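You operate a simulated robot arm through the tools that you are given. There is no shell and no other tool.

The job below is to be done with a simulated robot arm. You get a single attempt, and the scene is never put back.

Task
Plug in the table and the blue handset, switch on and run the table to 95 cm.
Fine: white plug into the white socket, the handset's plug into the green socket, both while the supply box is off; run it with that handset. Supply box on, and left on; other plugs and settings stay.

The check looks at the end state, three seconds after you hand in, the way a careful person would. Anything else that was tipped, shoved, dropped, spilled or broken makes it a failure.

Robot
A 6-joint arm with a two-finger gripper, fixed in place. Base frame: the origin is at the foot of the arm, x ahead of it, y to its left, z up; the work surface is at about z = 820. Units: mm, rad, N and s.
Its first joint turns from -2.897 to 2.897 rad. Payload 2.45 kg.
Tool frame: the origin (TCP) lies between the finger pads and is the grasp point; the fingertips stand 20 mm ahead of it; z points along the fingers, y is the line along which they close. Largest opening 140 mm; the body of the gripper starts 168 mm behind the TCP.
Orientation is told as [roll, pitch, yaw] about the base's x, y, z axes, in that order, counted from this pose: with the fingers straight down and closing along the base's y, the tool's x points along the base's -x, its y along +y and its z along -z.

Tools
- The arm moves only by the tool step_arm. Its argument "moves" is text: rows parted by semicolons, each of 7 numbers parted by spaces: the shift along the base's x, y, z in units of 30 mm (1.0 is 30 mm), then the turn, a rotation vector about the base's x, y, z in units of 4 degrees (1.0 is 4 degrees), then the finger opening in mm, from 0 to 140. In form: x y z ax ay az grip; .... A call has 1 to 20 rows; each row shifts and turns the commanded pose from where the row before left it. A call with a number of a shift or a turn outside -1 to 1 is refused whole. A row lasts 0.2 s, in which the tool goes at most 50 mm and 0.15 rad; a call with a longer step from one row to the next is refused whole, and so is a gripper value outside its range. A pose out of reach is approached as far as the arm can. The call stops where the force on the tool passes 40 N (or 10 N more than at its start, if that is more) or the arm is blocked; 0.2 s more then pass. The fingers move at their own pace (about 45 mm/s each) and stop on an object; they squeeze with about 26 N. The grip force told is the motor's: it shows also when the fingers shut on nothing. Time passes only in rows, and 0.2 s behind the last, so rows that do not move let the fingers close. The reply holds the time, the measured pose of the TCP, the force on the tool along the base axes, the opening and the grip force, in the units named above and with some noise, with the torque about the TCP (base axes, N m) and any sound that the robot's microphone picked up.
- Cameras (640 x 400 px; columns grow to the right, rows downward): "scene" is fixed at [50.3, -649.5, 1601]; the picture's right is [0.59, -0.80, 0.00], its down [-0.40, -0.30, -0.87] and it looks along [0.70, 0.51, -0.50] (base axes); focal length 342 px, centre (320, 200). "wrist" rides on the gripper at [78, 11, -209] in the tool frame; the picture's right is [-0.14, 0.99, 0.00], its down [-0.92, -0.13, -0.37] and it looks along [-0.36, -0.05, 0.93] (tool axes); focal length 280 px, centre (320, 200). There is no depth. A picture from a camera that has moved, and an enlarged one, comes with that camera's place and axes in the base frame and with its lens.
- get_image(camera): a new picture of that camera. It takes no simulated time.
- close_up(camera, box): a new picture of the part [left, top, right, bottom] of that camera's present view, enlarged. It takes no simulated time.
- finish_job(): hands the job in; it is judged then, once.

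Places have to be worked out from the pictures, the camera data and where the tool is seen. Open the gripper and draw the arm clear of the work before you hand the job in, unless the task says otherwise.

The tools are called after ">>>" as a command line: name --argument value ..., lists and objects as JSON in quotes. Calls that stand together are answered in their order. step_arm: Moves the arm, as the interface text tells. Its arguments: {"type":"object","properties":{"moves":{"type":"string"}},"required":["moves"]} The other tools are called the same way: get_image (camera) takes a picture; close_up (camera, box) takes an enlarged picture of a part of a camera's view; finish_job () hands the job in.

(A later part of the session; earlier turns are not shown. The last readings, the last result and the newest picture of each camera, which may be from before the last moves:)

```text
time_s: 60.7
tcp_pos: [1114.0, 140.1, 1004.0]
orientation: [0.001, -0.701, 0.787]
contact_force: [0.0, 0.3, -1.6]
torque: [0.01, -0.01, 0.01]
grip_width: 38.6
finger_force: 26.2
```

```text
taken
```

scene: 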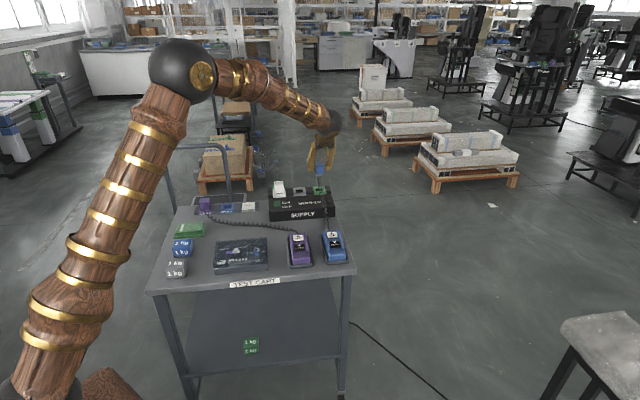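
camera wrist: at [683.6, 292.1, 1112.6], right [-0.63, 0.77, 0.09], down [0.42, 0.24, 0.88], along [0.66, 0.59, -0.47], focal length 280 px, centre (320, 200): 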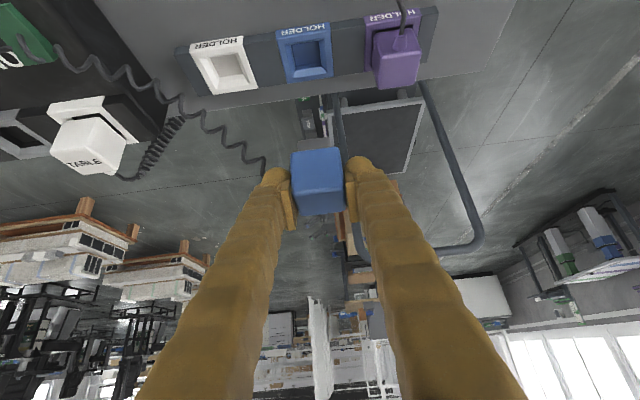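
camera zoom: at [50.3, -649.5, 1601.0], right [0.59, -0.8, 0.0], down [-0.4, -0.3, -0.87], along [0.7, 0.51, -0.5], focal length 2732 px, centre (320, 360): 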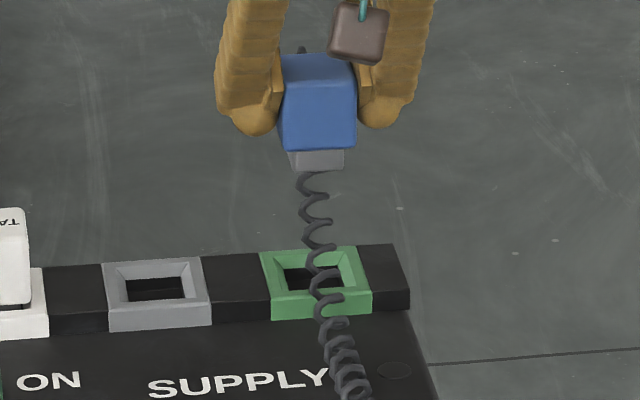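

The plug is over the green socket. I lower it to just above the funnel and compare again.

>>> step_arm --moves "0 0 -0.7 0 0 0 20; 0 0 -0.7 0 0 0 20; 0 0 -0.6 0 0 0 20; 0 0 -0.2 0 0 0 20; 0 0 0 0 0 0 20; 0 0 0 0 0 0 20"

>>> close_up --camera "wrist" --box '[260, 110, 380, 230]'

>>> close_up --camera "scene" --box '[304, 170, 336, 200]'

```text
time_s: 62.1
tcp_pos: [1114.1, 142.2, 935.6]
orientation: [0.0, -0.702, 0.786]
contact_force: [-1.5, -0.3, -0.2]
torque: [0.02, 0.0, -0.03]
grip_width: 38.9
finger_force: 26.5
```

```text
3.33 times, centred on (320, 170) of wrist
camera zoom: at [969.8, 10.9, 1045.4], right [-0.63, 0.77, 0.09], down [0.42, 0.24, 0.88], along [0.66, 0.59, -0.47], focal length 935 px, centre (320, 300)
```

zoom: 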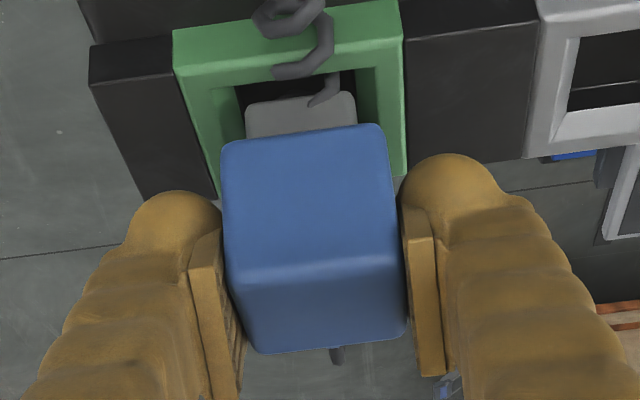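

```text
13.33 times, centred on (320, 185) of scene
camera zoom: at [50.3, -649.5, 1601.0], right [0.59, -0.8, 0.0], down [-0.4, -0.3, -0.87], along [0.7, 0.51, -0.5], focal length 4553 px, centre (320, 400)
```

zoom: 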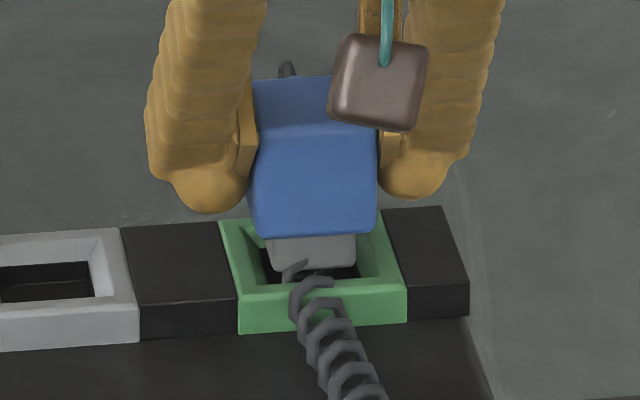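

>>> close_up --camera "scene" --box '[312, 182, 328, 194]'

>>> close_up --camera "wrist" --box '[280, 110, 350, 155]'

```text
16.00 times, centred on (320, 188) of scene
camera zoom: at [50.3, -649.5, 1601.0], right [0.59, -0.8, 0.0], down [-0.4, -0.3, -0.87], along [0.7, 0.51, -0.5], focal length 5464 px, centre (320, 392)
```

zoom: 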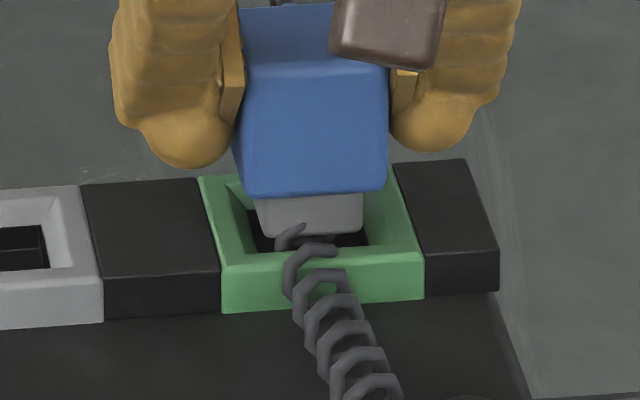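

```text
8.89 times, centred on (315, 132) of wrist
camera zoom: at [969.8, 10.9, 1045.4], right [-0.63, 0.77, 0.09], down [0.42, 0.24, 0.88], along [0.66, 0.59, -0.47], focal length 2492 px, centre (364, 800)
```

zoom: 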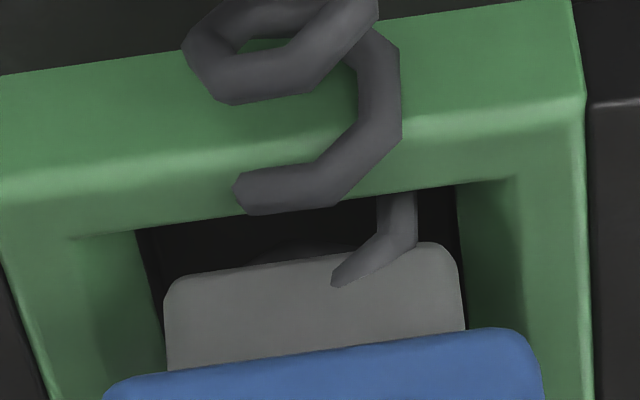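

Along the row it is centred within half a millimetre. As with the white plug I shift about 2.5 mm outward, then lower gently with force feedback.

>>> step_arm --moves "0.059 0.059 0 0 0 0 20; 0 0 -0.1 0 0 0 20; 0 0 -0.1 0 0 0 20; 0 0 -0.1 0 0 0 20; 0 0 0 0 0 0 20"

>>> close_up --camera "wrist" --box '[260, 110, 380, 230]'

```text
time_s: 63.3
tcp_pos: [1116.8, 143.8, 928.8]
orientation: [0.001, -0.703, 0.786]
contact_force: [-0.9, -1.1, 4.8]
torque: [-0.03, 0.0, 0.02]
grip_width: 38.6
finger_force: 25.9
```

```text
3.33 times, centred on (320, 170) of wrist
camera zoom: at [971.8, 12.7, 1037.1], right [-0.63, 0.77, 0.09], down [0.42, 0.24, 0.88], along [0.66, 0.59, -0.47], focal length 935 px, centre (320, 300)
```

zoom: 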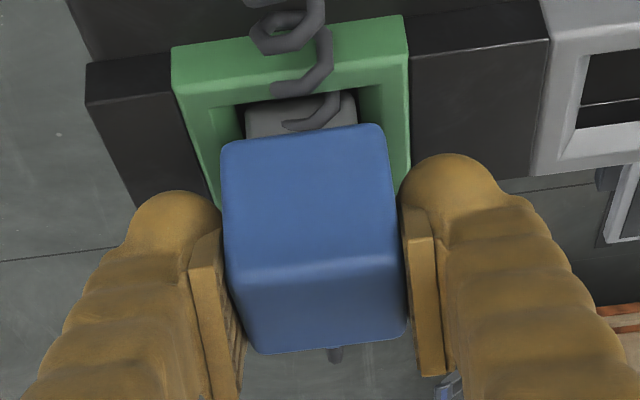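

Light contact (5 N up, 1.4 N inward), so maybe slightly too far out; I shift 0.8 mm back and lower 3 mm more.

>>> step_arm --moves "-0.019 -0.019 0 0 0 0 20; 0 0 -0.1 0 0 0 20; 0 0 0 0 0 0 20"

```text
time_s: 64.1
tcp_pos: [1115.1, 143.7, 924.0]
orientation: [0.001, -0.7, 0.787]
contact_force: [1.3, -0.2, -4.4]
torque: [0.0, -0.02, -0.01]
grip_width: 38.3
finger_force: 25.9
```

The same slight pull-in as with the white plug and almost no side force. I continue down.

>>> step_arm --moves "0 0 -0.1 0 0 0 20; 0 0 -0.08 0 0 0 20; 0 0 -0.08 0 0 0 20; 0 0 0 0 0 0 20"

>>> close_up --camera "scene" --box '[304, 170, 336, 200]'

>>> close_up --camera "wrist" --box '[260, 110, 380, 230]'

```text
time_s: 65.1
tcp_pos: [1115.6, 143.0, 917.1]
orientation: [-0.001, -0.703, 0.787]
contact_force: [6.0, 1.7, 25.5]
torque: [0.04, -0.18, 0.02]
grip_width: 38.8
finger_force: 26.3
```

```text
13.33 times, centred on (320, 185) of scene
camera zoom: at [50.3, -649.5, 1601.0], right [0.59, -0.8, 0.0], down [-0.4, -0.3, -0.87], along [0.7, 0.51, -0.5], focal length 4553 px, centre (320, 400)
```

zoom: 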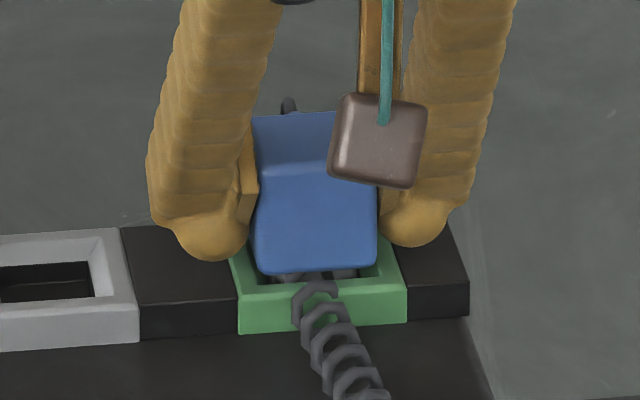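

```text
3.33 times, centred on (320, 170) of wrist
camera zoom: at [971.3, 12.1, 1026.7], right [-0.63, 0.77, 0.09], down [0.42, 0.24, 0.88], along [0.66, 0.59, -0.47], focal length 935 px, centre (320, 300)
```

zoom: 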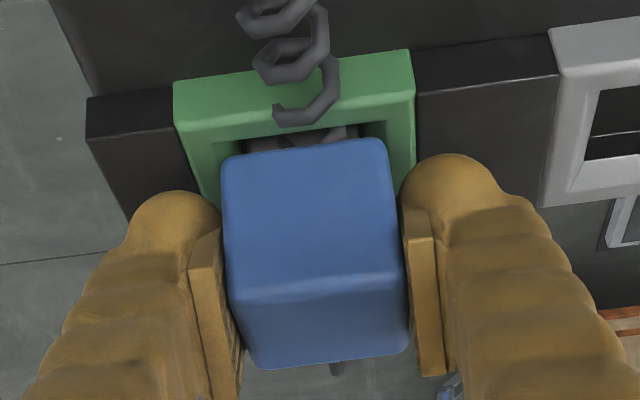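

The plug has stopped at 25 N. I release it, rise, close the fingers and press on its top to seat it fully.

>>> step_arm --moves "0 0 0.05 0 0 0 60; 0 0 0 0 0 0 60; 0 0 0 0 0 0 60; 0 0 0.6 0 0 0 60; 0 0 0.9 0 0 0 60; 0 0 0.7 0 0 0 60; 0 0 0 0 0 0 60"

>>> get_image --camera "wrist"

>>> close_up --camera "scene" --box '[304, 170, 336, 200]'

```text
time_s: 66.7
tcp_pos: [1115.3, 143.4, 984.0]
orientation: [0.001, -0.701, 0.787]
contact_force: [0.4, 1.1, -0.5]
torque: [-0.01, 0.0, 0.01]
grip_width: 60.2
finger_force: 0.1
```

```text
taken
camera wrist: at [971.0, 12.9, 1093.3], right [-0.63, 0.77, 0.09], down [0.42, 0.24, 0.88], along [0.66, 0.59, -0.47], focal length 280 px, centre (320, 200)
```

wrist: 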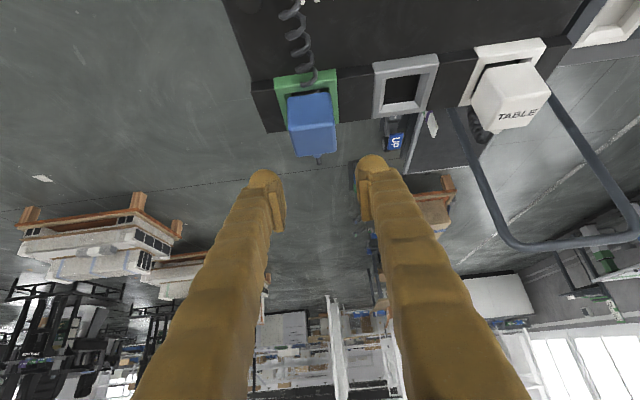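

```text
13.33 times, centred on (320, 185) of scene
camera zoom: at [50.3, -649.5, 1601.0], right [0.59, -0.8, 0.0], down [-0.4, -0.3, -0.87], along [0.7, 0.51, -0.5], focal length 4553 px, centre (320, 400)
```

zoom: 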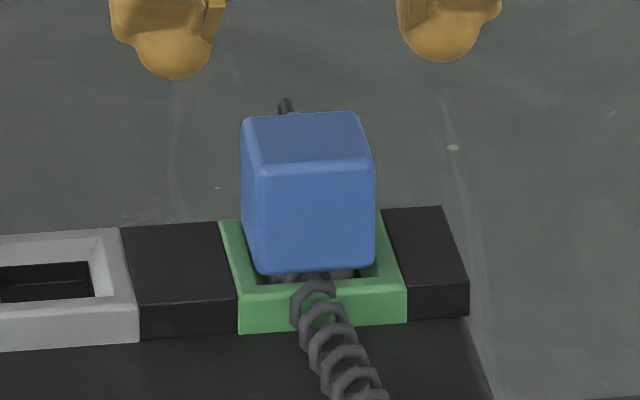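

>>> step_arm --moves "0 0 0 0 0 0 0; 0 0 0 0 0 0 0; 0 0 0 0 0 0 0; 0 0 0 0 0 0 0; 0 0 -0.4 0 0 0 0; 0 0 -0.3 0 0 0 0; 0 0 -0.1 0 0 0 0; 0 0 -0.1 0 0 0 0; 0 0 -0.06 0 0 0 0; 0 0 -0.06 0 0 0 0; 0 0 0 0 0 0 0"

>>> get_image --camera "wrist"

```text
time_s: 69.1
tcp_pos: [1115.0, 144.9, 954.8]
orientation: [0.001, -0.705, 0.787]
contact_force: [-2.6, 1.1, 12.3]
torque: [0.0, 0.08, -0.01]
grip_width: 5.7
finger_force: 26.3
```

```text
taken
camera wrist: at [971.7, 12.5, 1063.9], right [-0.63, 0.77, 0.09], down [0.42, 0.24, 0.88], along [0.66, 0.59, -0.47], focal length 280 px, centre (320, 200)
```

wrist: 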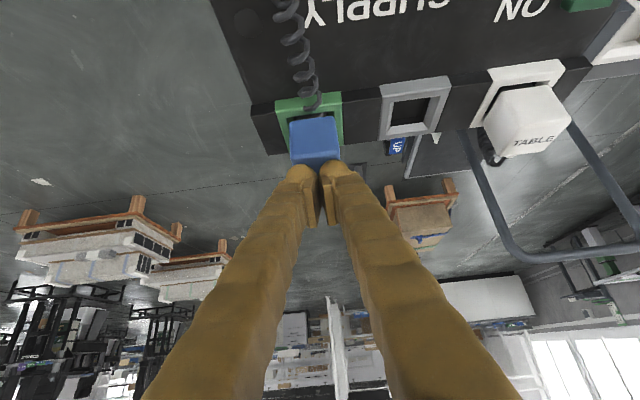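

Contact at 12 N. I press slightly more.

>>> step_arm --moves "0 0 -0.06 0 0 0 0; 0 0 -0.06 0 0 0 0; 0 0 0 0 0 0 0"

```text
time_s: 69.8
tcp_pos: [1116.7, 143.7, 954.6]
orientation: [-0.002, -0.705, 0.788]
contact_force: [-2.1, 0.6, 9.6]
torque: [-0.01, 0.13, 0.0]
grip_width: 5.8
finger_force: 25.8
stopped in row 3: the force on the tool passed its limit at 42 N (the readings are from after the stop); the commanded pose is now the measured one
```

The blue plug's top is at the same height as the white one's was, so it is seated equally. I rise and check both.

>>> step_arm --moves "0 0 0.5 0 0 0 0; 0 0 0.9 0 0 0 0; 0 0 0.4 0 0 0 0; 0 0 0 0 0 0 0"

>>> close_up --camera "scene" --box '[255, 165, 345, 225]'

>>> get_image --camera "wrist"

```text
time_s: 70.8
tcp_pos: [1118.0, 143.8, 1009.3]
orientation: [-0.001, -0.706, 0.79]
contact_force: [0.5, -0.1, 0.1]
torque: [0.02, 0.01, 0.0]
grip_width: 0.0
finger_force: 26.0
```

```text
6.67 times, centred on (300, 195) of scene
camera zoom: at [50.3, -649.5, 1601.0], right [0.59, -0.8, 0.0], down [-0.4, -0.3, -0.87], along [0.7, 0.51, -0.5], focal length 2277 px, centre (453, 233)
```

zoom: 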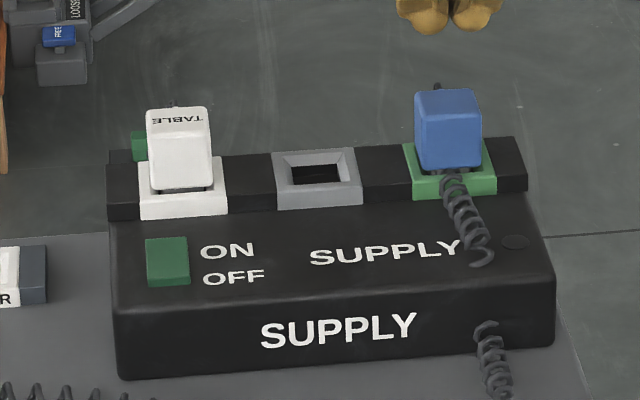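

```text
taken
camera wrist: at [973.0, 12.7, 1117.2], right [-0.63, 0.77, 0.09], down [0.42, 0.24, 0.88], along [0.66, 0.59, -0.47], focal length 280 px, centre (320, 200)
```

wrist: 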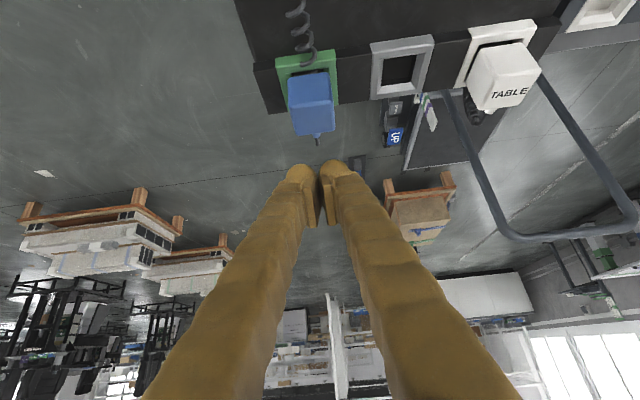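

Both plugs are in while the box is off. Now the rocker: its ON end is at about (931, 222), raised. I move the closed fingers above a point at (926, 217) near the ON end.

>>> step_arm --moves "-0.916 0.348 0 0 0 0 0; -0.916 0.348 0 0 0 0 0; -0.916 0.348 0 0 0 0 0; -0.916 0.348 0 0 0 0 0; -0.916 0.348 0 0 0 0 0; -0.916 0.348 0 0 0 0 0; -0.916 0.348 0 0 0 0 0; 0 0 -0.9 0 0 0 0; 0 0 -0.9 0 0 0 0; 0 0 -0.6 0 0 0 0; 0 0 0 0 0 0 0; 0 0 0 0 0 0 0"

>>> get_image --camera "wrist"

>>> close_up --camera "scene" --box '[255, 165, 315, 215]'

```text
time_s: 73.4
tcp_pos: [923.0, 216.1, 934.2]
orientation: [-0.002, -0.705, 0.789]
contact_force: [0.1, -0.1, -0.6]
torque: [0.03, -0.02, -0.03]
grip_width: 0.1
finger_force: 25.8
```

```text
taken
camera wrist: at [778.8, 85.6, 1043.5], right [-0.63, 0.77, 0.09], down [0.42, 0.24, 0.88], along [0.66, 0.59, -0.47], focal length 280 px, centre (320, 200)
```

wrist: 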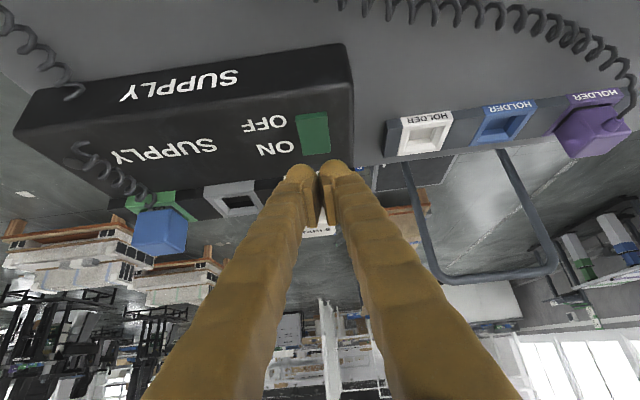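

```text
8.00 times, centred on (285, 190) of scene
camera zoom: at [50.3, -649.5, 1601.0], right [0.59, -0.8, 0.0], down [-0.4, -0.3, -0.87], along [0.7, 0.51, -0.5], focal length 2732 px, centre (600, 280)
```

zoom: 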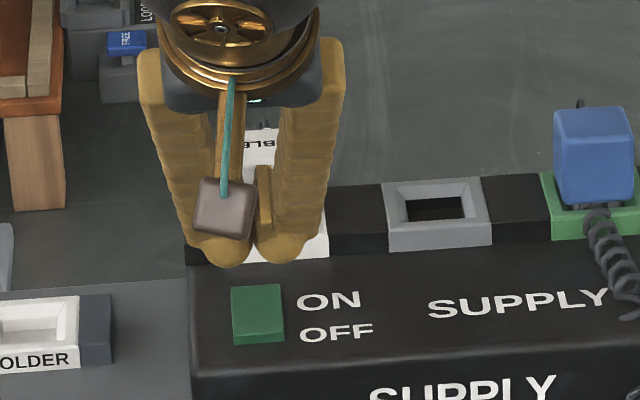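

The tip would land about 8 mm past the rocker's centre toward ON; I shift 4 mm further out, then lower to near contact and press in small steps.

>>> step_arm --moves "0.094 0.094 0 0 0 0 0; 0 0 -0.4 0 0 0 0; 0 0 -0.3 0 0 0 0; 0 0 -0.1 0 0 0 0; 0 0 -0.06 0 0 0 0; 0 0 0 0 0 0 0"

>>> close_up --camera "scene" --box '[265, 180, 305, 210]'

>>> close_up --camera "wrist" --box '[260, 90, 380, 200]'

```text
time_s: 74.8
tcp_pos: [927.3, 221.1, 909.5]
orientation: [-0.002, -0.705, 0.789]
contact_force: [1.7, 0.4, 1.7]
torque: [0.02, 0.0, 0.0]
grip_width: 0.0
finger_force: 29.5
```

```text
13.33 times, centred on (285, 195) of scene
camera zoom: at [50.3, -649.5, 1601.0], right [0.59, -0.8, 0.0], down [-0.4, -0.3, -0.87], along [0.7, 0.51, -0.5], focal length 4553 px, centre (787, 267)
```

zoom: 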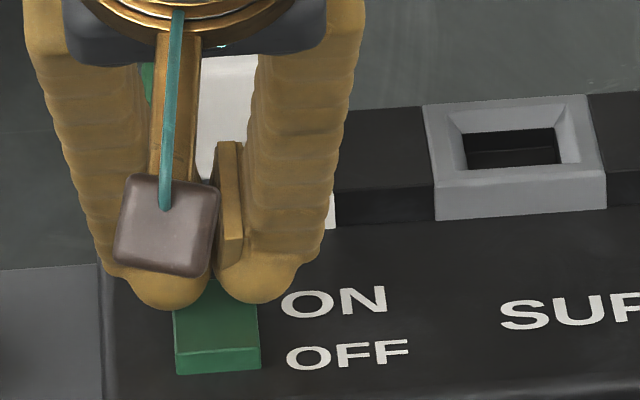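

```text
3.64 times, centred on (320, 145) of wrist
camera zoom: at [781.8, 89.2, 1018.2], right [-0.63, 0.77, 0.09], down [0.42, 0.24, 0.88], along [0.66, 0.59, -0.47], focal length 1020 px, centre (320, 400)
```

zoom: 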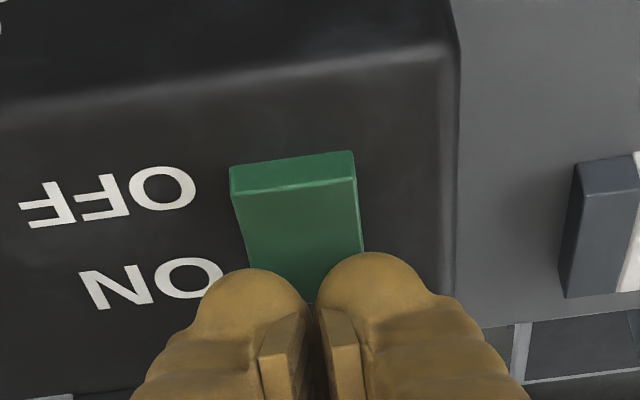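

Light contact; the OFF end seems to be rising. I press on.

>>> step_arm --moves "0 0 -0.06 0 0 0 0; 0 0 -0.06 0 0 0 0; 0 0 -0.06 0 0 0 0; 0 0 0 0 0 0 0"

>>> close_up --camera "scene" --box '[265, 180, 345, 230]'

>>> close_up --camera "wrist" --box '[260, 90, 380, 200]'

```text
time_s: 76.0
tcp_pos: [927.7, 221.0, 906.9]
orientation: [-0.003, -0.708, 0.79]
contact_force: [-0.2, 1.5, 6.8]
torque: [0.03, 0.06, 0.08]
grip_width: 6.2
finger_force: 29.2
heard: click
stopped in row 4: the force on the tool passed its limit at 41 N (the readings are from after the stop); the commanded pose is now the measured one
```

```text
8.00 times, centred on (305, 205) of scene
camera zoom: at [50.3, -649.5, 1601.0], right [0.59, -0.8, 0.0], down [-0.4, -0.3, -0.87], along [0.7, 0.51, -0.5], focal length 2732 px, centre (440, 160)
```

zoom: 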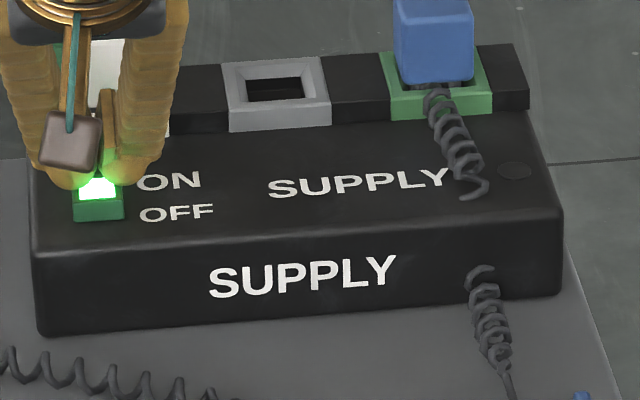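

```text
3.64 times, centred on (320, 145) of wrist
camera zoom: at [782.5, 88.6, 1015.0], right [-0.63, 0.77, 0.09], down [0.41, 0.24, 0.88], along [0.66, 0.59, -0.47], focal length 1020 px, centre (320, 400)
```

zoom: 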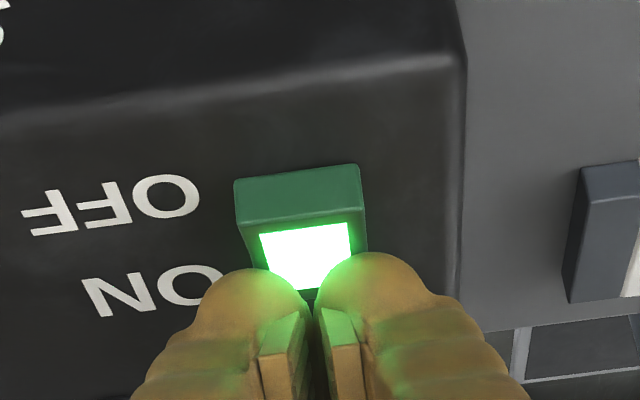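

Click, and the rocker glows green: the supply box is on. I rise and move over to the blue handset's UP button (≈ (901, -85)).

>>> step_arm --moves "0 0 0.6 0 0 0 0; 0 0 0.9 0 0 0 0; 0 0 0.9 0 0 0 0; -0.081 -0.929 0 0 0 0 0; -0.081 -0.929 0 0 0 0 0; -0.081 -0.929 0 0 0 0 0; -0.081 -0.929 0 0 0 0 0; -0.081 -0.929 0 0 0 0 0; -0.081 -0.929 0 0 0 0 0; -0.081 -0.929 0 0 0 0 0; -0.081 -0.929 0 0 0 0 0; -0.081 -0.929 0 0 0 0 0; -0.081 -0.929 0 0 0 0 0; -0.081 -0.929 0 0 0 0 0; 0 0 0 0 0 0 0; 0 0 0 0 0 0 0"

>>> get_image --camera "wrist"

>>> close_up --camera "wrist" --box '[230, 20, 420, 180]'

>>> get_image --camera "scene"

```text
time_s: 79.4
tcp_pos: [901.0, -86.5, 978.7]
orientation: [-0.004, -0.708, 0.789]
contact_force: [-0.5, -0.1, 0.6]
torque: [0.0, 0.02, -0.04]
grip_width: 0.1
finger_force: 29.6
```

```text
taken
camera wrist: at [755.9, -217.7, 1086.7], right [-0.63, 0.77, 0.09], down [0.41, 0.24, 0.88], along [0.66, 0.59, -0.47], focal length 280 px, centre (320, 200)
```

wrist: 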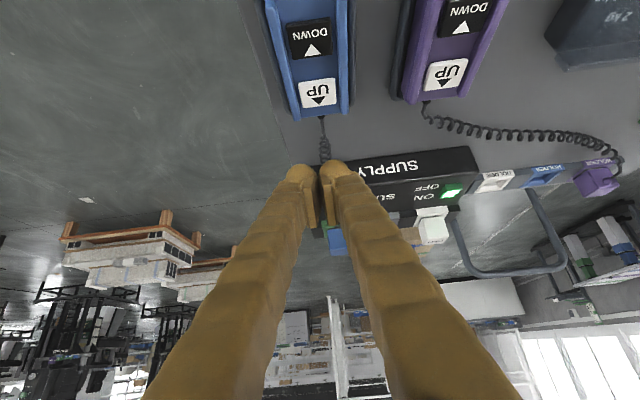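

```text
2.50 times, centred on (325, 100) of wrist
camera zoom: at [755.9, -217.7, 1086.7], right [-0.63, 0.77, 0.09], down [0.41, 0.24, 0.88], along [0.66, 0.59, -0.47], focal length 701 px, centre (308, 450)
```

zoom: 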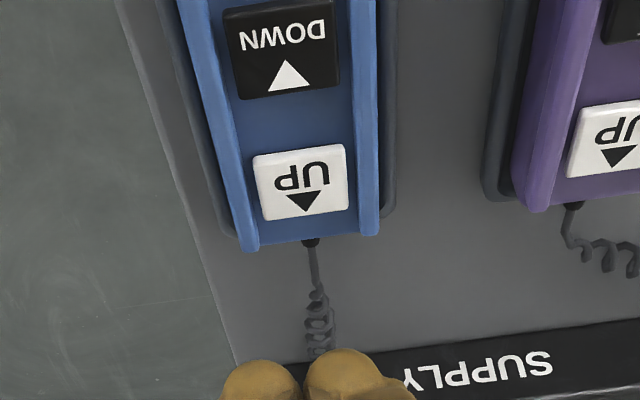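

```text
taken
```

scene: 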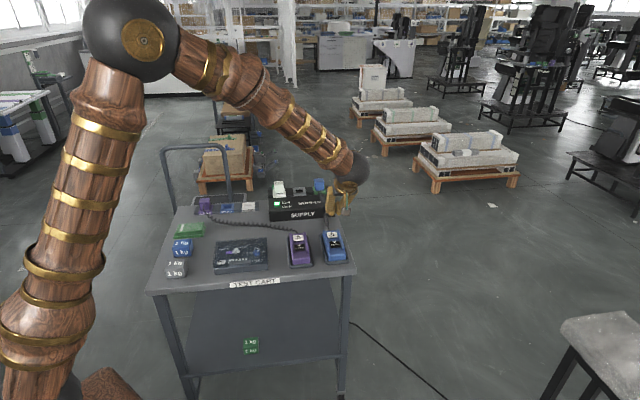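

UP is at about (896, -80), top z ≈ 864. I shift over it and lower to about 15 mm above the button to check alignment.

>>> step_arm --moves "-0.167 0.203 0 0 0 0 0; 0 0 -0.8 0 0 0 0; 0 0 -0.8 0 0 0 0; 0 0 -0.7 0 0 0 0; 0 0 0 0 0 0 0; 0 0 0 0 0 0 0"

>>> get_image --camera "wrist"

>>> close_up --camera "wrist" --box '[250, 80, 390, 210]'

>>> close_up --camera "scene" --box '[310, 205, 360, 265]'

```text
time_s: 80.8
tcp_pos: [896.2, -79.8, 909.1]
orientation: [-0.003, -0.707, 0.79]
contact_force: [-0.4, 0.0, -0.9]
torque: [0.01, 0.03, 0.0]
grip_width: 0.0
finger_force: 29.3
```

```text
taken
camera wrist: at [751.1, -211.2, 1017.2], right [-0.63, 0.77, 0.09], down [0.41, 0.24, 0.88], along [0.66, 0.59, -0.47], focal length 280 px, centre (320, 200)
```

wrist: 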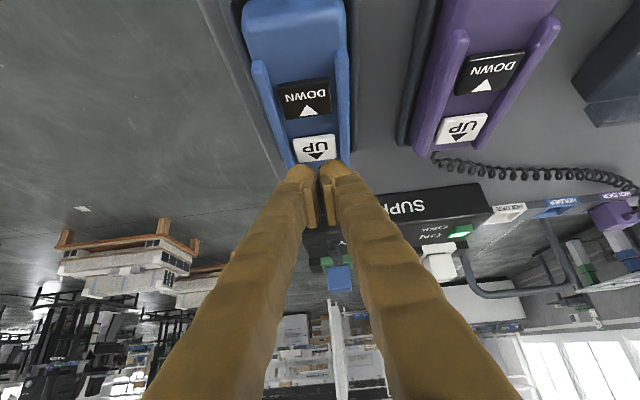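

```text
3.08 times, centred on (320, 145) of wrist
camera zoom: at [751.1, -211.2, 1017.2], right [-0.63, 0.77, 0.09], down [0.41, 0.24, 0.88], along [0.66, 0.59, -0.47], focal length 863 px, centre (320, 369)
```

zoom: 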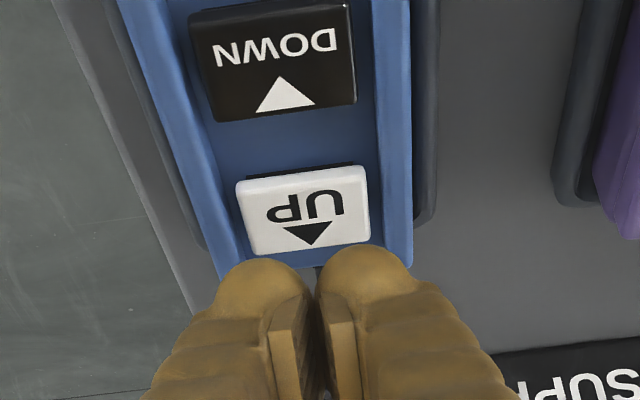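

```text
6.67 times, centred on (335, 235) of scene
camera zoom: at [50.3, -649.5, 1601.0], right [0.59, -0.8, 0.0], down [-0.4, -0.3, -0.87], along [0.7, 0.51, -0.5], focal length 2277 px, centre (220, -33)
```

zoom: 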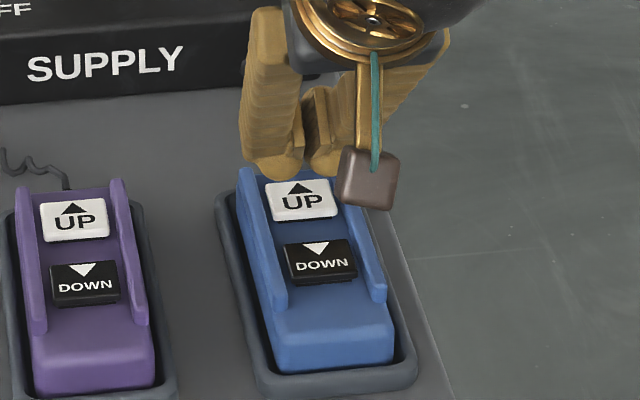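

The tip projects exactly onto the UP button's centre. I take a baseline picture of the table's cushion corner, then lower to first contact.

>>> close_up --camera "scene" --box '[540, 290, 640, 390]'

>>> step_arm --moves "0 0 -0.3 0 0 0 0; 0 0 -0.15 0 0 0 0; 0 0 -0.06 0 0 0 0; 0 0 0 0 0 0 0"

```text
4.00 times, centred on (590, 340) of scene
camera zoom: at [50.3, -649.5, 1601.0], right [0.59, -0.8, 0.0], down [-0.4, -0.3, -0.87], along [0.7, 0.51, -0.5], focal length 1366 px, centre (-760, -360)
```

zoom: 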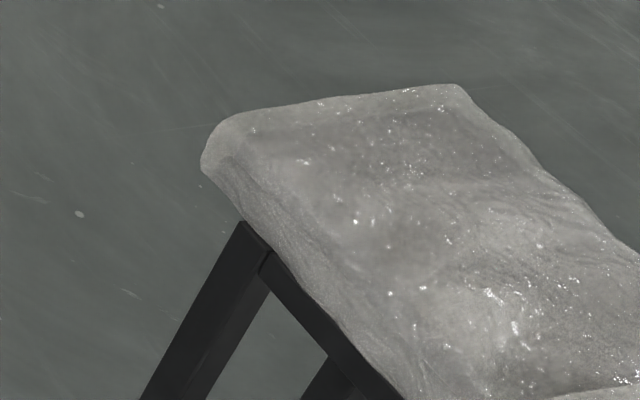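

```text
time_s: 81.8
tcp_pos: [896.1, -80.5, 894.0]
orientation: [-0.005, -0.707, 0.792]
contact_force: [0.0, -0.5, 0.9]
torque: [0.03, 0.03, -0.02]
grip_width: 0.4
finger_force: 29.7
```

>>> step_arm --moves "0 0 -0.06 0 0 0 0; 0 0 -0.06 0 0 0 0; 0 0 0 0 0 0 0"

>>> close_up --camera "scene" --box '[540, 290, 640, 390]'

>>> close_up --camera "wrist" --box '[250, 80, 390, 210]'

```text
time_s: 82.6
tcp_pos: [896.9, -80.0, 890.0]
orientation: [-0.004, -0.707, 0.789]
contact_force: [-0.8, 0.2, 0.2]
torque: [0.02, 0.02, -0.03]
grip_width: 0.0
finger_force: 29.6
```

```text
4.00 times, centred on (590, 340) of scene
camera zoom: at [50.3, -649.5, 1601.0], right [0.59, -0.8, 0.0], down [-0.4, -0.3, -0.87], along [0.7, 0.51, -0.5], focal length 1366 px, centre (-760, -360)
```

zoom: 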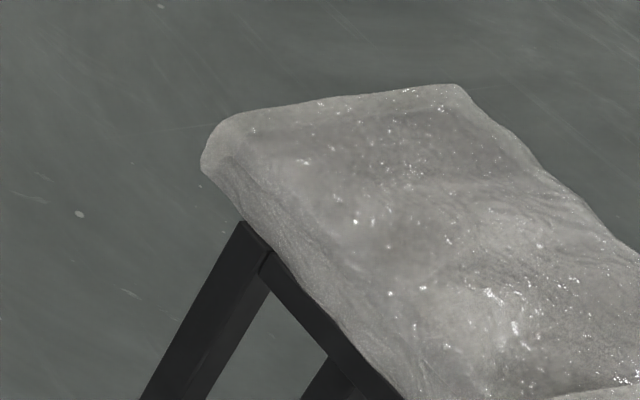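

```text
3.08 times, centred on (320, 145) of wrist
camera zoom: at [751.5, -212.1, 998.4], right [-0.63, 0.77, 0.09], down [0.41, 0.24, 0.88], along [0.66, 0.59, -0.47], focal length 863 px, centre (320, 369)
```

zoom: 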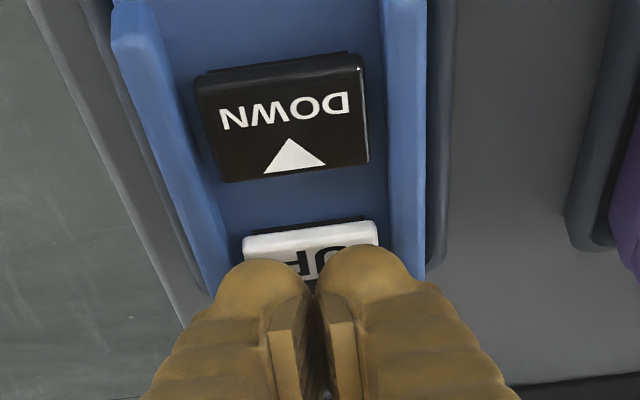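

>>> step_arm --moves "0 0 -0.06 0 0 0 0; 0 0 -0.06 0 0 0 0; 0 0 0 0 0 0 0"

```text
time_s: 83.4
tcp_pos: [895.4, -81.0, 886.9]
orientation: [-0.005, -0.706, 0.789]
contact_force: [0.4, -0.4, 1.4]
torque: [0.0, 0.01, 0.0]
grip_width: 5.9
finger_force: 26.0
```

First contact (fingers spread slightly, 1.4 N). I press 2 mm further and look whether the table moves.

>>> step_arm --moves "0 0 -0.06 0 0 0 0; 0 0 0 0 0 0 0"

>>> close_up --camera "scene" --box '[540, 290, 640, 390]'

```text
time_s: 84.0
tcp_pos: [896.4, -80.6, 885.2]
orientation: [-0.004, -0.707, 0.793]
contact_force: [-0.5, -0.8, 0.8]
torque: [-0.03, 0.0, -0.01]
grip_width: 5.7
finger_force: 25.9
heard: click
```

```text
4.00 times, centred on (590, 340) of scene
camera zoom: at [50.3, -649.5, 1601.0], right [0.59, -0.8, 0.0], down [-0.4, -0.3, -0.87], along [0.7, 0.51, -0.5], focal length 1366 px, centre (-760, -360)
```

zoom: 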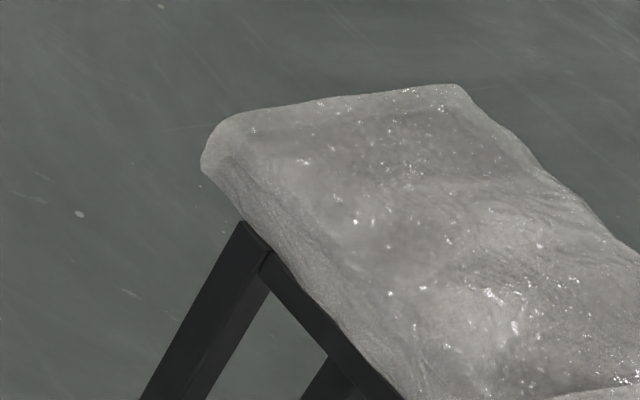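

A click was heard. I hold for one more short moment and see whether the table moves.

>>> step_arm --moves "0 0 0 0 0 0 0; 0 0 0 0 0 0 0"

>>> close_up --camera "scene" --box '[540, 290, 640, 390]'

>>> close_up --camera "scene" --box '[255, 175, 345, 235]'

```text
time_s: 84.6
tcp_pos: [896.7, -80.9, 885.3]
orientation: [-0.003, -0.707, 0.791]
contact_force: [0.9, 0.1, 2.3]
torque: [-0.01, 0.0, 0.0]
grip_width: 6.0
finger_force: 25.9
```

```text
4.00 times, centred on (590, 340) of scene
camera zoom: at [50.3, -649.5, 1601.0], right [0.59, -0.8, 0.0], down [-0.4, -0.3, -0.87], along [0.7, 0.51, -0.5], focal length 1366 px, centre (-760, -360)
```

zoom: 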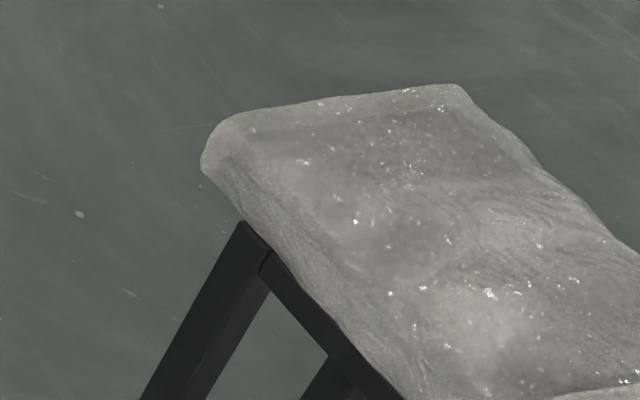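

```text
6.67 times, centred on (300, 205) of scene
camera zoom: at [50.3, -649.5, 1601.0], right [0.59, -0.8, 0.0], down [-0.4, -0.3, -0.87], along [0.7, 0.51, -0.5], focal length 2277 px, centre (453, 167)
```

zoom: 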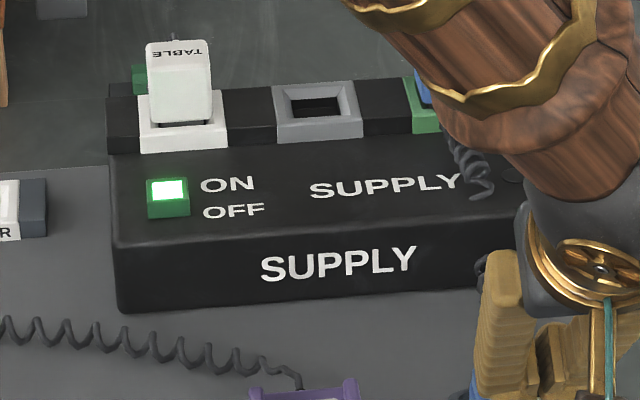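

>>> close_up --camera "scene" --box '[592, 360, 640, 400]'

>>> step_arm --moves "0 0 0 0 0 0 0; 0 0 0 0 0 0 0; 0 0 0 0 0 0 0"

>>> close_up --camera "scene" --box '[592, 360, 640, 400]'

>>> close_up --camera "scene" --box '[540, 290, 640, 390]'

```text
10.00 times, centred on (616, 380) of scene
camera zoom: at [50.3, -649.5, 1601.0], right [0.59, -0.8, 0.0], down [-0.4, -0.3, -0.87], along [0.7, 0.51, -0.5], focal length 3415 px, centre (-2640, -1600)
```

zoom: 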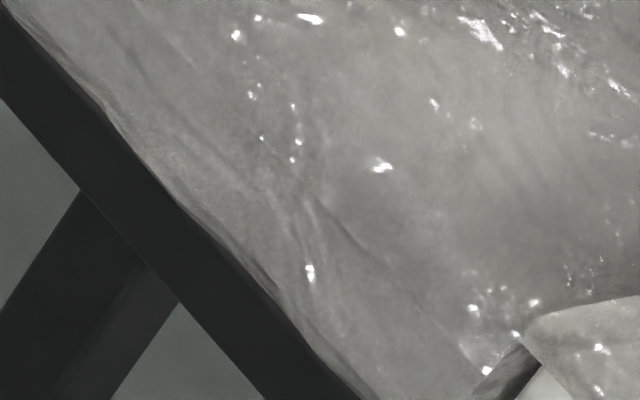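

```text
time_s: 85.4
tcp_pos: [896.0, -80.7, 885.6]
orientation: [-0.002, -0.706, 0.789]
contact_force: [0.7, 0.3, 1.7]
torque: [-0.01, -0.01, 0.0]
grip_width: 6.0
finger_force: 26.2
```

```text
10.00 times, centred on (616, 380) of scene
camera zoom: at [50.3, -649.5, 1601.0], right [0.59, -0.8, 0.0], down [-0.4, -0.3, -0.87], along [0.7, 0.51, -0.5], focal length 3415 px, centre (-2640, -1600)
```

zoom: 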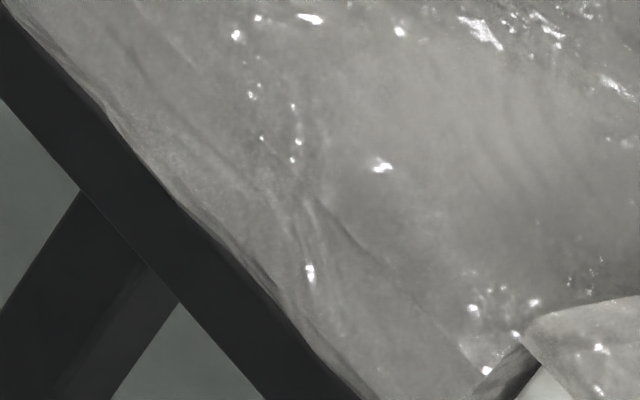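

```text
4.00 times, centred on (590, 340) of scene
camera zoom: at [50.3, -649.5, 1601.0], right [0.59, -0.8, 0.0], down [-0.4, -0.3, -0.87], along [0.7, 0.51, -0.5], focal length 1366 px, centre (-760, -360)
```

zoom: 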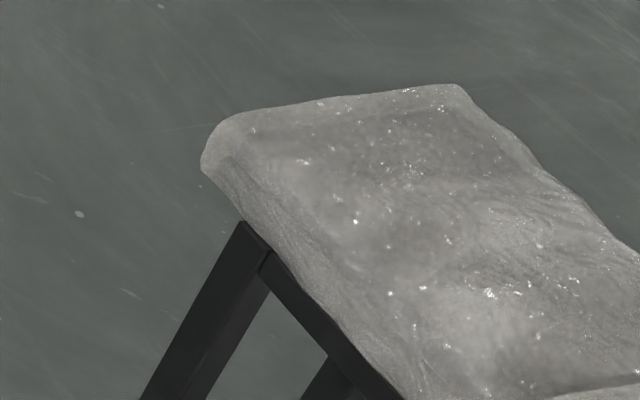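

The shading over there is changing although the arm stands still, so the real moving part may be out of the scene view. I release the button now and go look at the scale.

>>> step_arm --moves "0 0 0.4 0 0 0 0; 0 0 0.9 0 0 0 0; 0 0 0 0 0 0 0"

>>> close_up --camera "scene" --box '[592, 360, 640, 400]'

```text
time_s: 86.2
tcp_pos: [895.9, -80.4, 923.3]
orientation: [-0.004, -0.707, 0.791]
contact_force: [0.0, -1.2, 0.6]
torque: [0.03, -0.04, 0.01]
grip_width: 0.0
finger_force: 26.2
```

```text
10.00 times, centred on (616, 380) of scene
camera zoom: at [50.3, -649.5, 1601.0], right [0.59, -0.8, 0.0], down [-0.4, -0.3, -0.87], along [0.7, 0.51, -0.5], focal length 3415 px, centre (-2640, -1600)
```

zoom: 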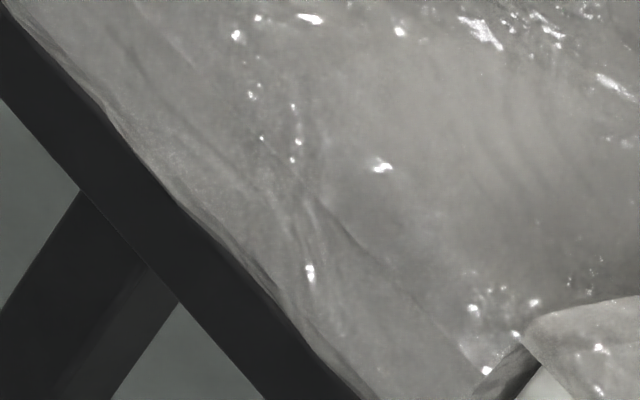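

I go to look at the scale: rise, then swing to the right while turning the tool about the vertical.

>>> step_arm --moves "0 0 0.9 0 0 0 0; 0 0 0.9 0 0 0 0; 0 0 0.9 0 0 0 0; -0.365 -0.815 0 0 0 -0.98 0; -0.365 -0.815 0 0 0 -0.98 0; -0.365 -0.815 0 0 0 -0.98 0; -0.365 -0.815 0 0 0 -0.98 0; -0.365 -0.815 0 0 0 -0.98 0; -0.365 -0.815 0 0 0 -0.98 0; -0.365 -0.815 0 0 0 -0.98 0; -0.365 -0.815 0 0 0 -0.98 0; -0.365 -0.815 0 0 0 -0.98 0; -0.365 -0.815 0 0 0 -0.98 0; -0.365 -0.815 0 0 0 -0.98 0; -0.365 -0.815 0 0 0 -0.98 0; -0.365 -0.815 0 0 0 -0.98 0; -0.365 -0.815 0 0 0 -0.98 0; -0.365 -0.815 0 0 0 -0.98 0; -0.365 -0.815 0 0 0 -0.98 0; -0.365 -0.815 0 0 0 -0.98 0"

>>> step_arm --moves "-0.365 -0.815 0 0 0 -0.98 0; -0.365 -0.815 0 0 0 -0.98 0; -0.365 -0.815 0 0 0 -0.98 0; -0.365 -0.815 0 0 0 -0.98 0; -0.365 -0.815 0 0 0 -0.98 0; -0.365 -0.815 0 0 0 -0.98 0; -0.365 -0.815 0 0 0 -0.98 0; -0.365 -0.815 0 0 0 -0.98 0; -0.365 -0.815 0 0 0 -0.98 0; -0.365 -0.815 0 0 0 -0.98 0; 0 0 0 0 0 0 0"

>>> get_image --camera "wrist"

```text
time_s: 90.4
tcp_pos: [709.5, -496.3, 1006.5]
orientation: [-0.002, -0.707, -0.375]
contact_force: [0.1, 0.6, -0.6]
torque: [-0.03, 0.0, 0.03]
grip_width: 0.0
finger_force: 26.1
```

```text
time_s: 92.8
tcp_pos: [604.5, -739.4, 1005.4]
orientation: [-0.004, -0.706, -1.058]
contact_force: [-0.2, 0.7, -0.9]
torque: [-0.07, -0.02, -0.02]
grip_width: 0.0
finger_force: 26.3
```

```text
taken
camera wrist: at [517.7, -564.9, 1113.9], right [0.92, 0.39, 0.09], down [0.12, -0.46, 0.88], along [0.39, -0.79, -0.47], focal length 280 px, centre (320, 200)
```

wrist: 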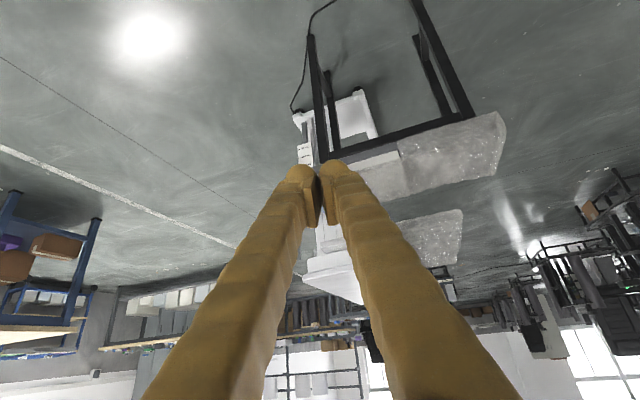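

The scale is behind the closed fingers; I open them wide and enlarge.

>>> step_arm --moves "0 0 0 0 0 0 140; 0 0 0 0 0 0 140; 0 0 0 0 0 0 140; 0 0 0 0 0 0 140; 0 0 0 0 0 0 140; 0 0 0 0 0 0 140; 0 0 0 0 0 0 140; 0 0 0 0 0 0 140"

>>> get_image --camera "wrist"

>>> close_up --camera "wrist" --box '[270, 110, 350, 200]'

```text
time_s: 94.6
tcp_pos: [602.6, -740.0, 1005.3]
orientation: [-0.002, -0.704, -1.058]
contact_force: [-0.2, -0.5, 0.5]
torque: [0.0, 0.0, -0.01]
grip_width: 140.1
finger_force: 0.1
```

```text
taken
camera wrist: at [517.7, -564.8, 1113.7], right [0.92, 0.39, 0.09], down [0.12, -0.46, 0.88], along [0.39, -0.79, -0.47], focal length 280 px, centre (320, 200)
```

wrist: 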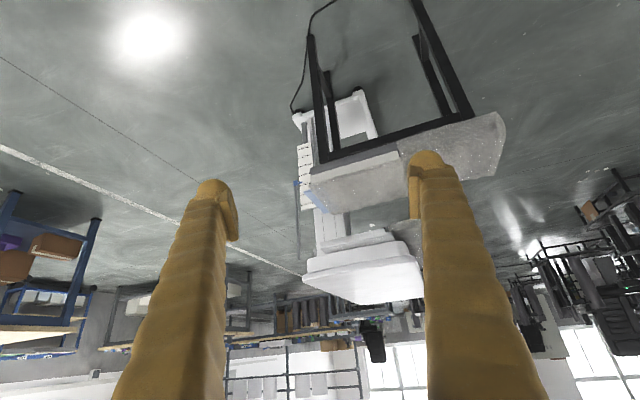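

```text
4.44 times, centred on (310, 155) of wrist
camera zoom: at [517.7, -564.8, 1113.7], right [0.92, 0.39, 0.09], down [0.12, -0.46, 0.88], along [0.39, -0.79, -0.47], focal length 1246 px, centre (364, 400)
```

zoom: 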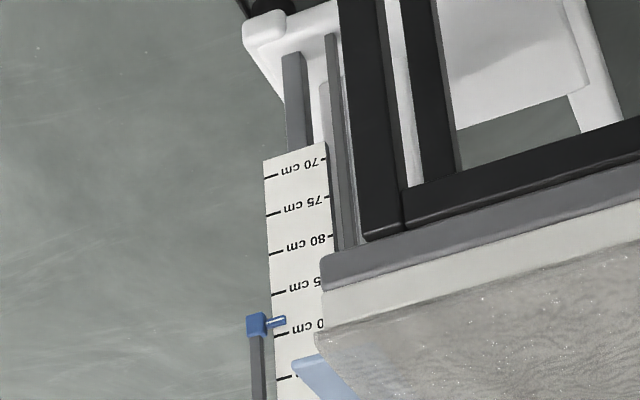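

The pointer now reads about 88.5 cm, so the UP button works (≈2.7 cm/s). I enlarge the scale for an exact reading.

>>> close_up --camera "wrist" --box '[285, 135, 325, 195]'

>>> close_up --camera "wrist" --box '[286, 170, 318, 194]'

```text
6.67 times, centred on (305, 165) of wrist
camera zoom: at [517.7, -564.8, 1113.7], right [0.92, 0.39, 0.09], down [0.12, -0.46, 0.88], along [0.39, -0.79, -0.47], focal length 1869 px, centre (420, 433)
```

zoom: 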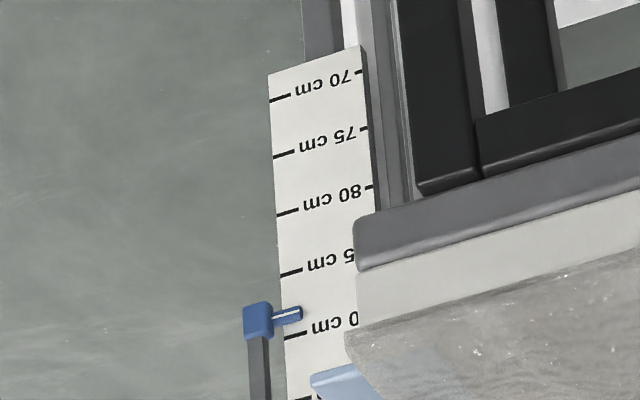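

```text
16.00 times, centred on (302, 182) of wrist
camera zoom: at [517.7, -564.8, 1113.7], right [0.92, 0.39, 0.09], down [0.12, -0.46, 0.88], along [0.39, -0.79, -0.47], focal length 4486 px, centre (608, 488)
```

zoom: 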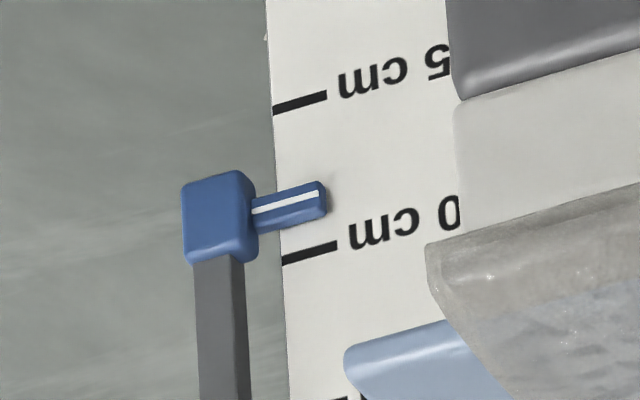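

The scale is true to size (70 cm ↔ z≈266, so 95 cm ↔ z≈516). To read without parallax I lower the camera to about that height in the free space right of the cart.

>>> step_arm --moves "0 0 -1 0 0 0 140; 0 0 -1 0 0 0 140; 0 0 -1 0 0 0 140; 0 0 -1 0 0 0 140; 0 0 -1 0 0 0 140; 0 0 -1 0 0 0 140; 0 0 -1 0 0 0 140; 0 0 -1 0 0 0 140; 0 0 -1 0 0 0 140; 0 0 -1 0 0 0 140; 0 0 0 0 0 0 140"

>>> get_image --camera "wrist"

>>> get_image --camera "scene"

```text
time_s: 97.0
tcp_pos: [602.3, -741.7, 703.9]
orientation: [-0.003, -0.706, -1.058]
contact_force: [-0.5, -0.1, -0.3]
torque: [0.0, -0.04, -0.01]
grip_width: 140.1
finger_force: 0.1
```

```text
taken
camera wrist: at [517.4, -566.6, 812.1], right [0.92, 0.39, 0.09], down [0.12, -0.46, 0.88], along [0.39, -0.79, -0.47], focal length 280 px, centre (320, 200)
```

wrist: 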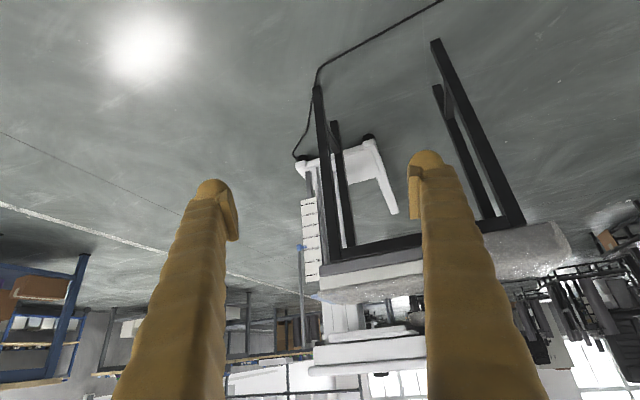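

```text
taken
```

scene: 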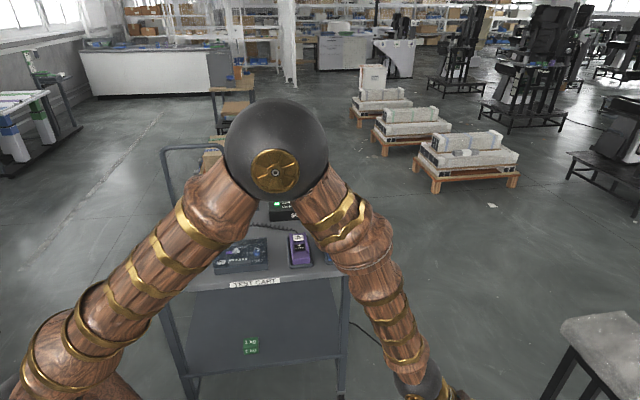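

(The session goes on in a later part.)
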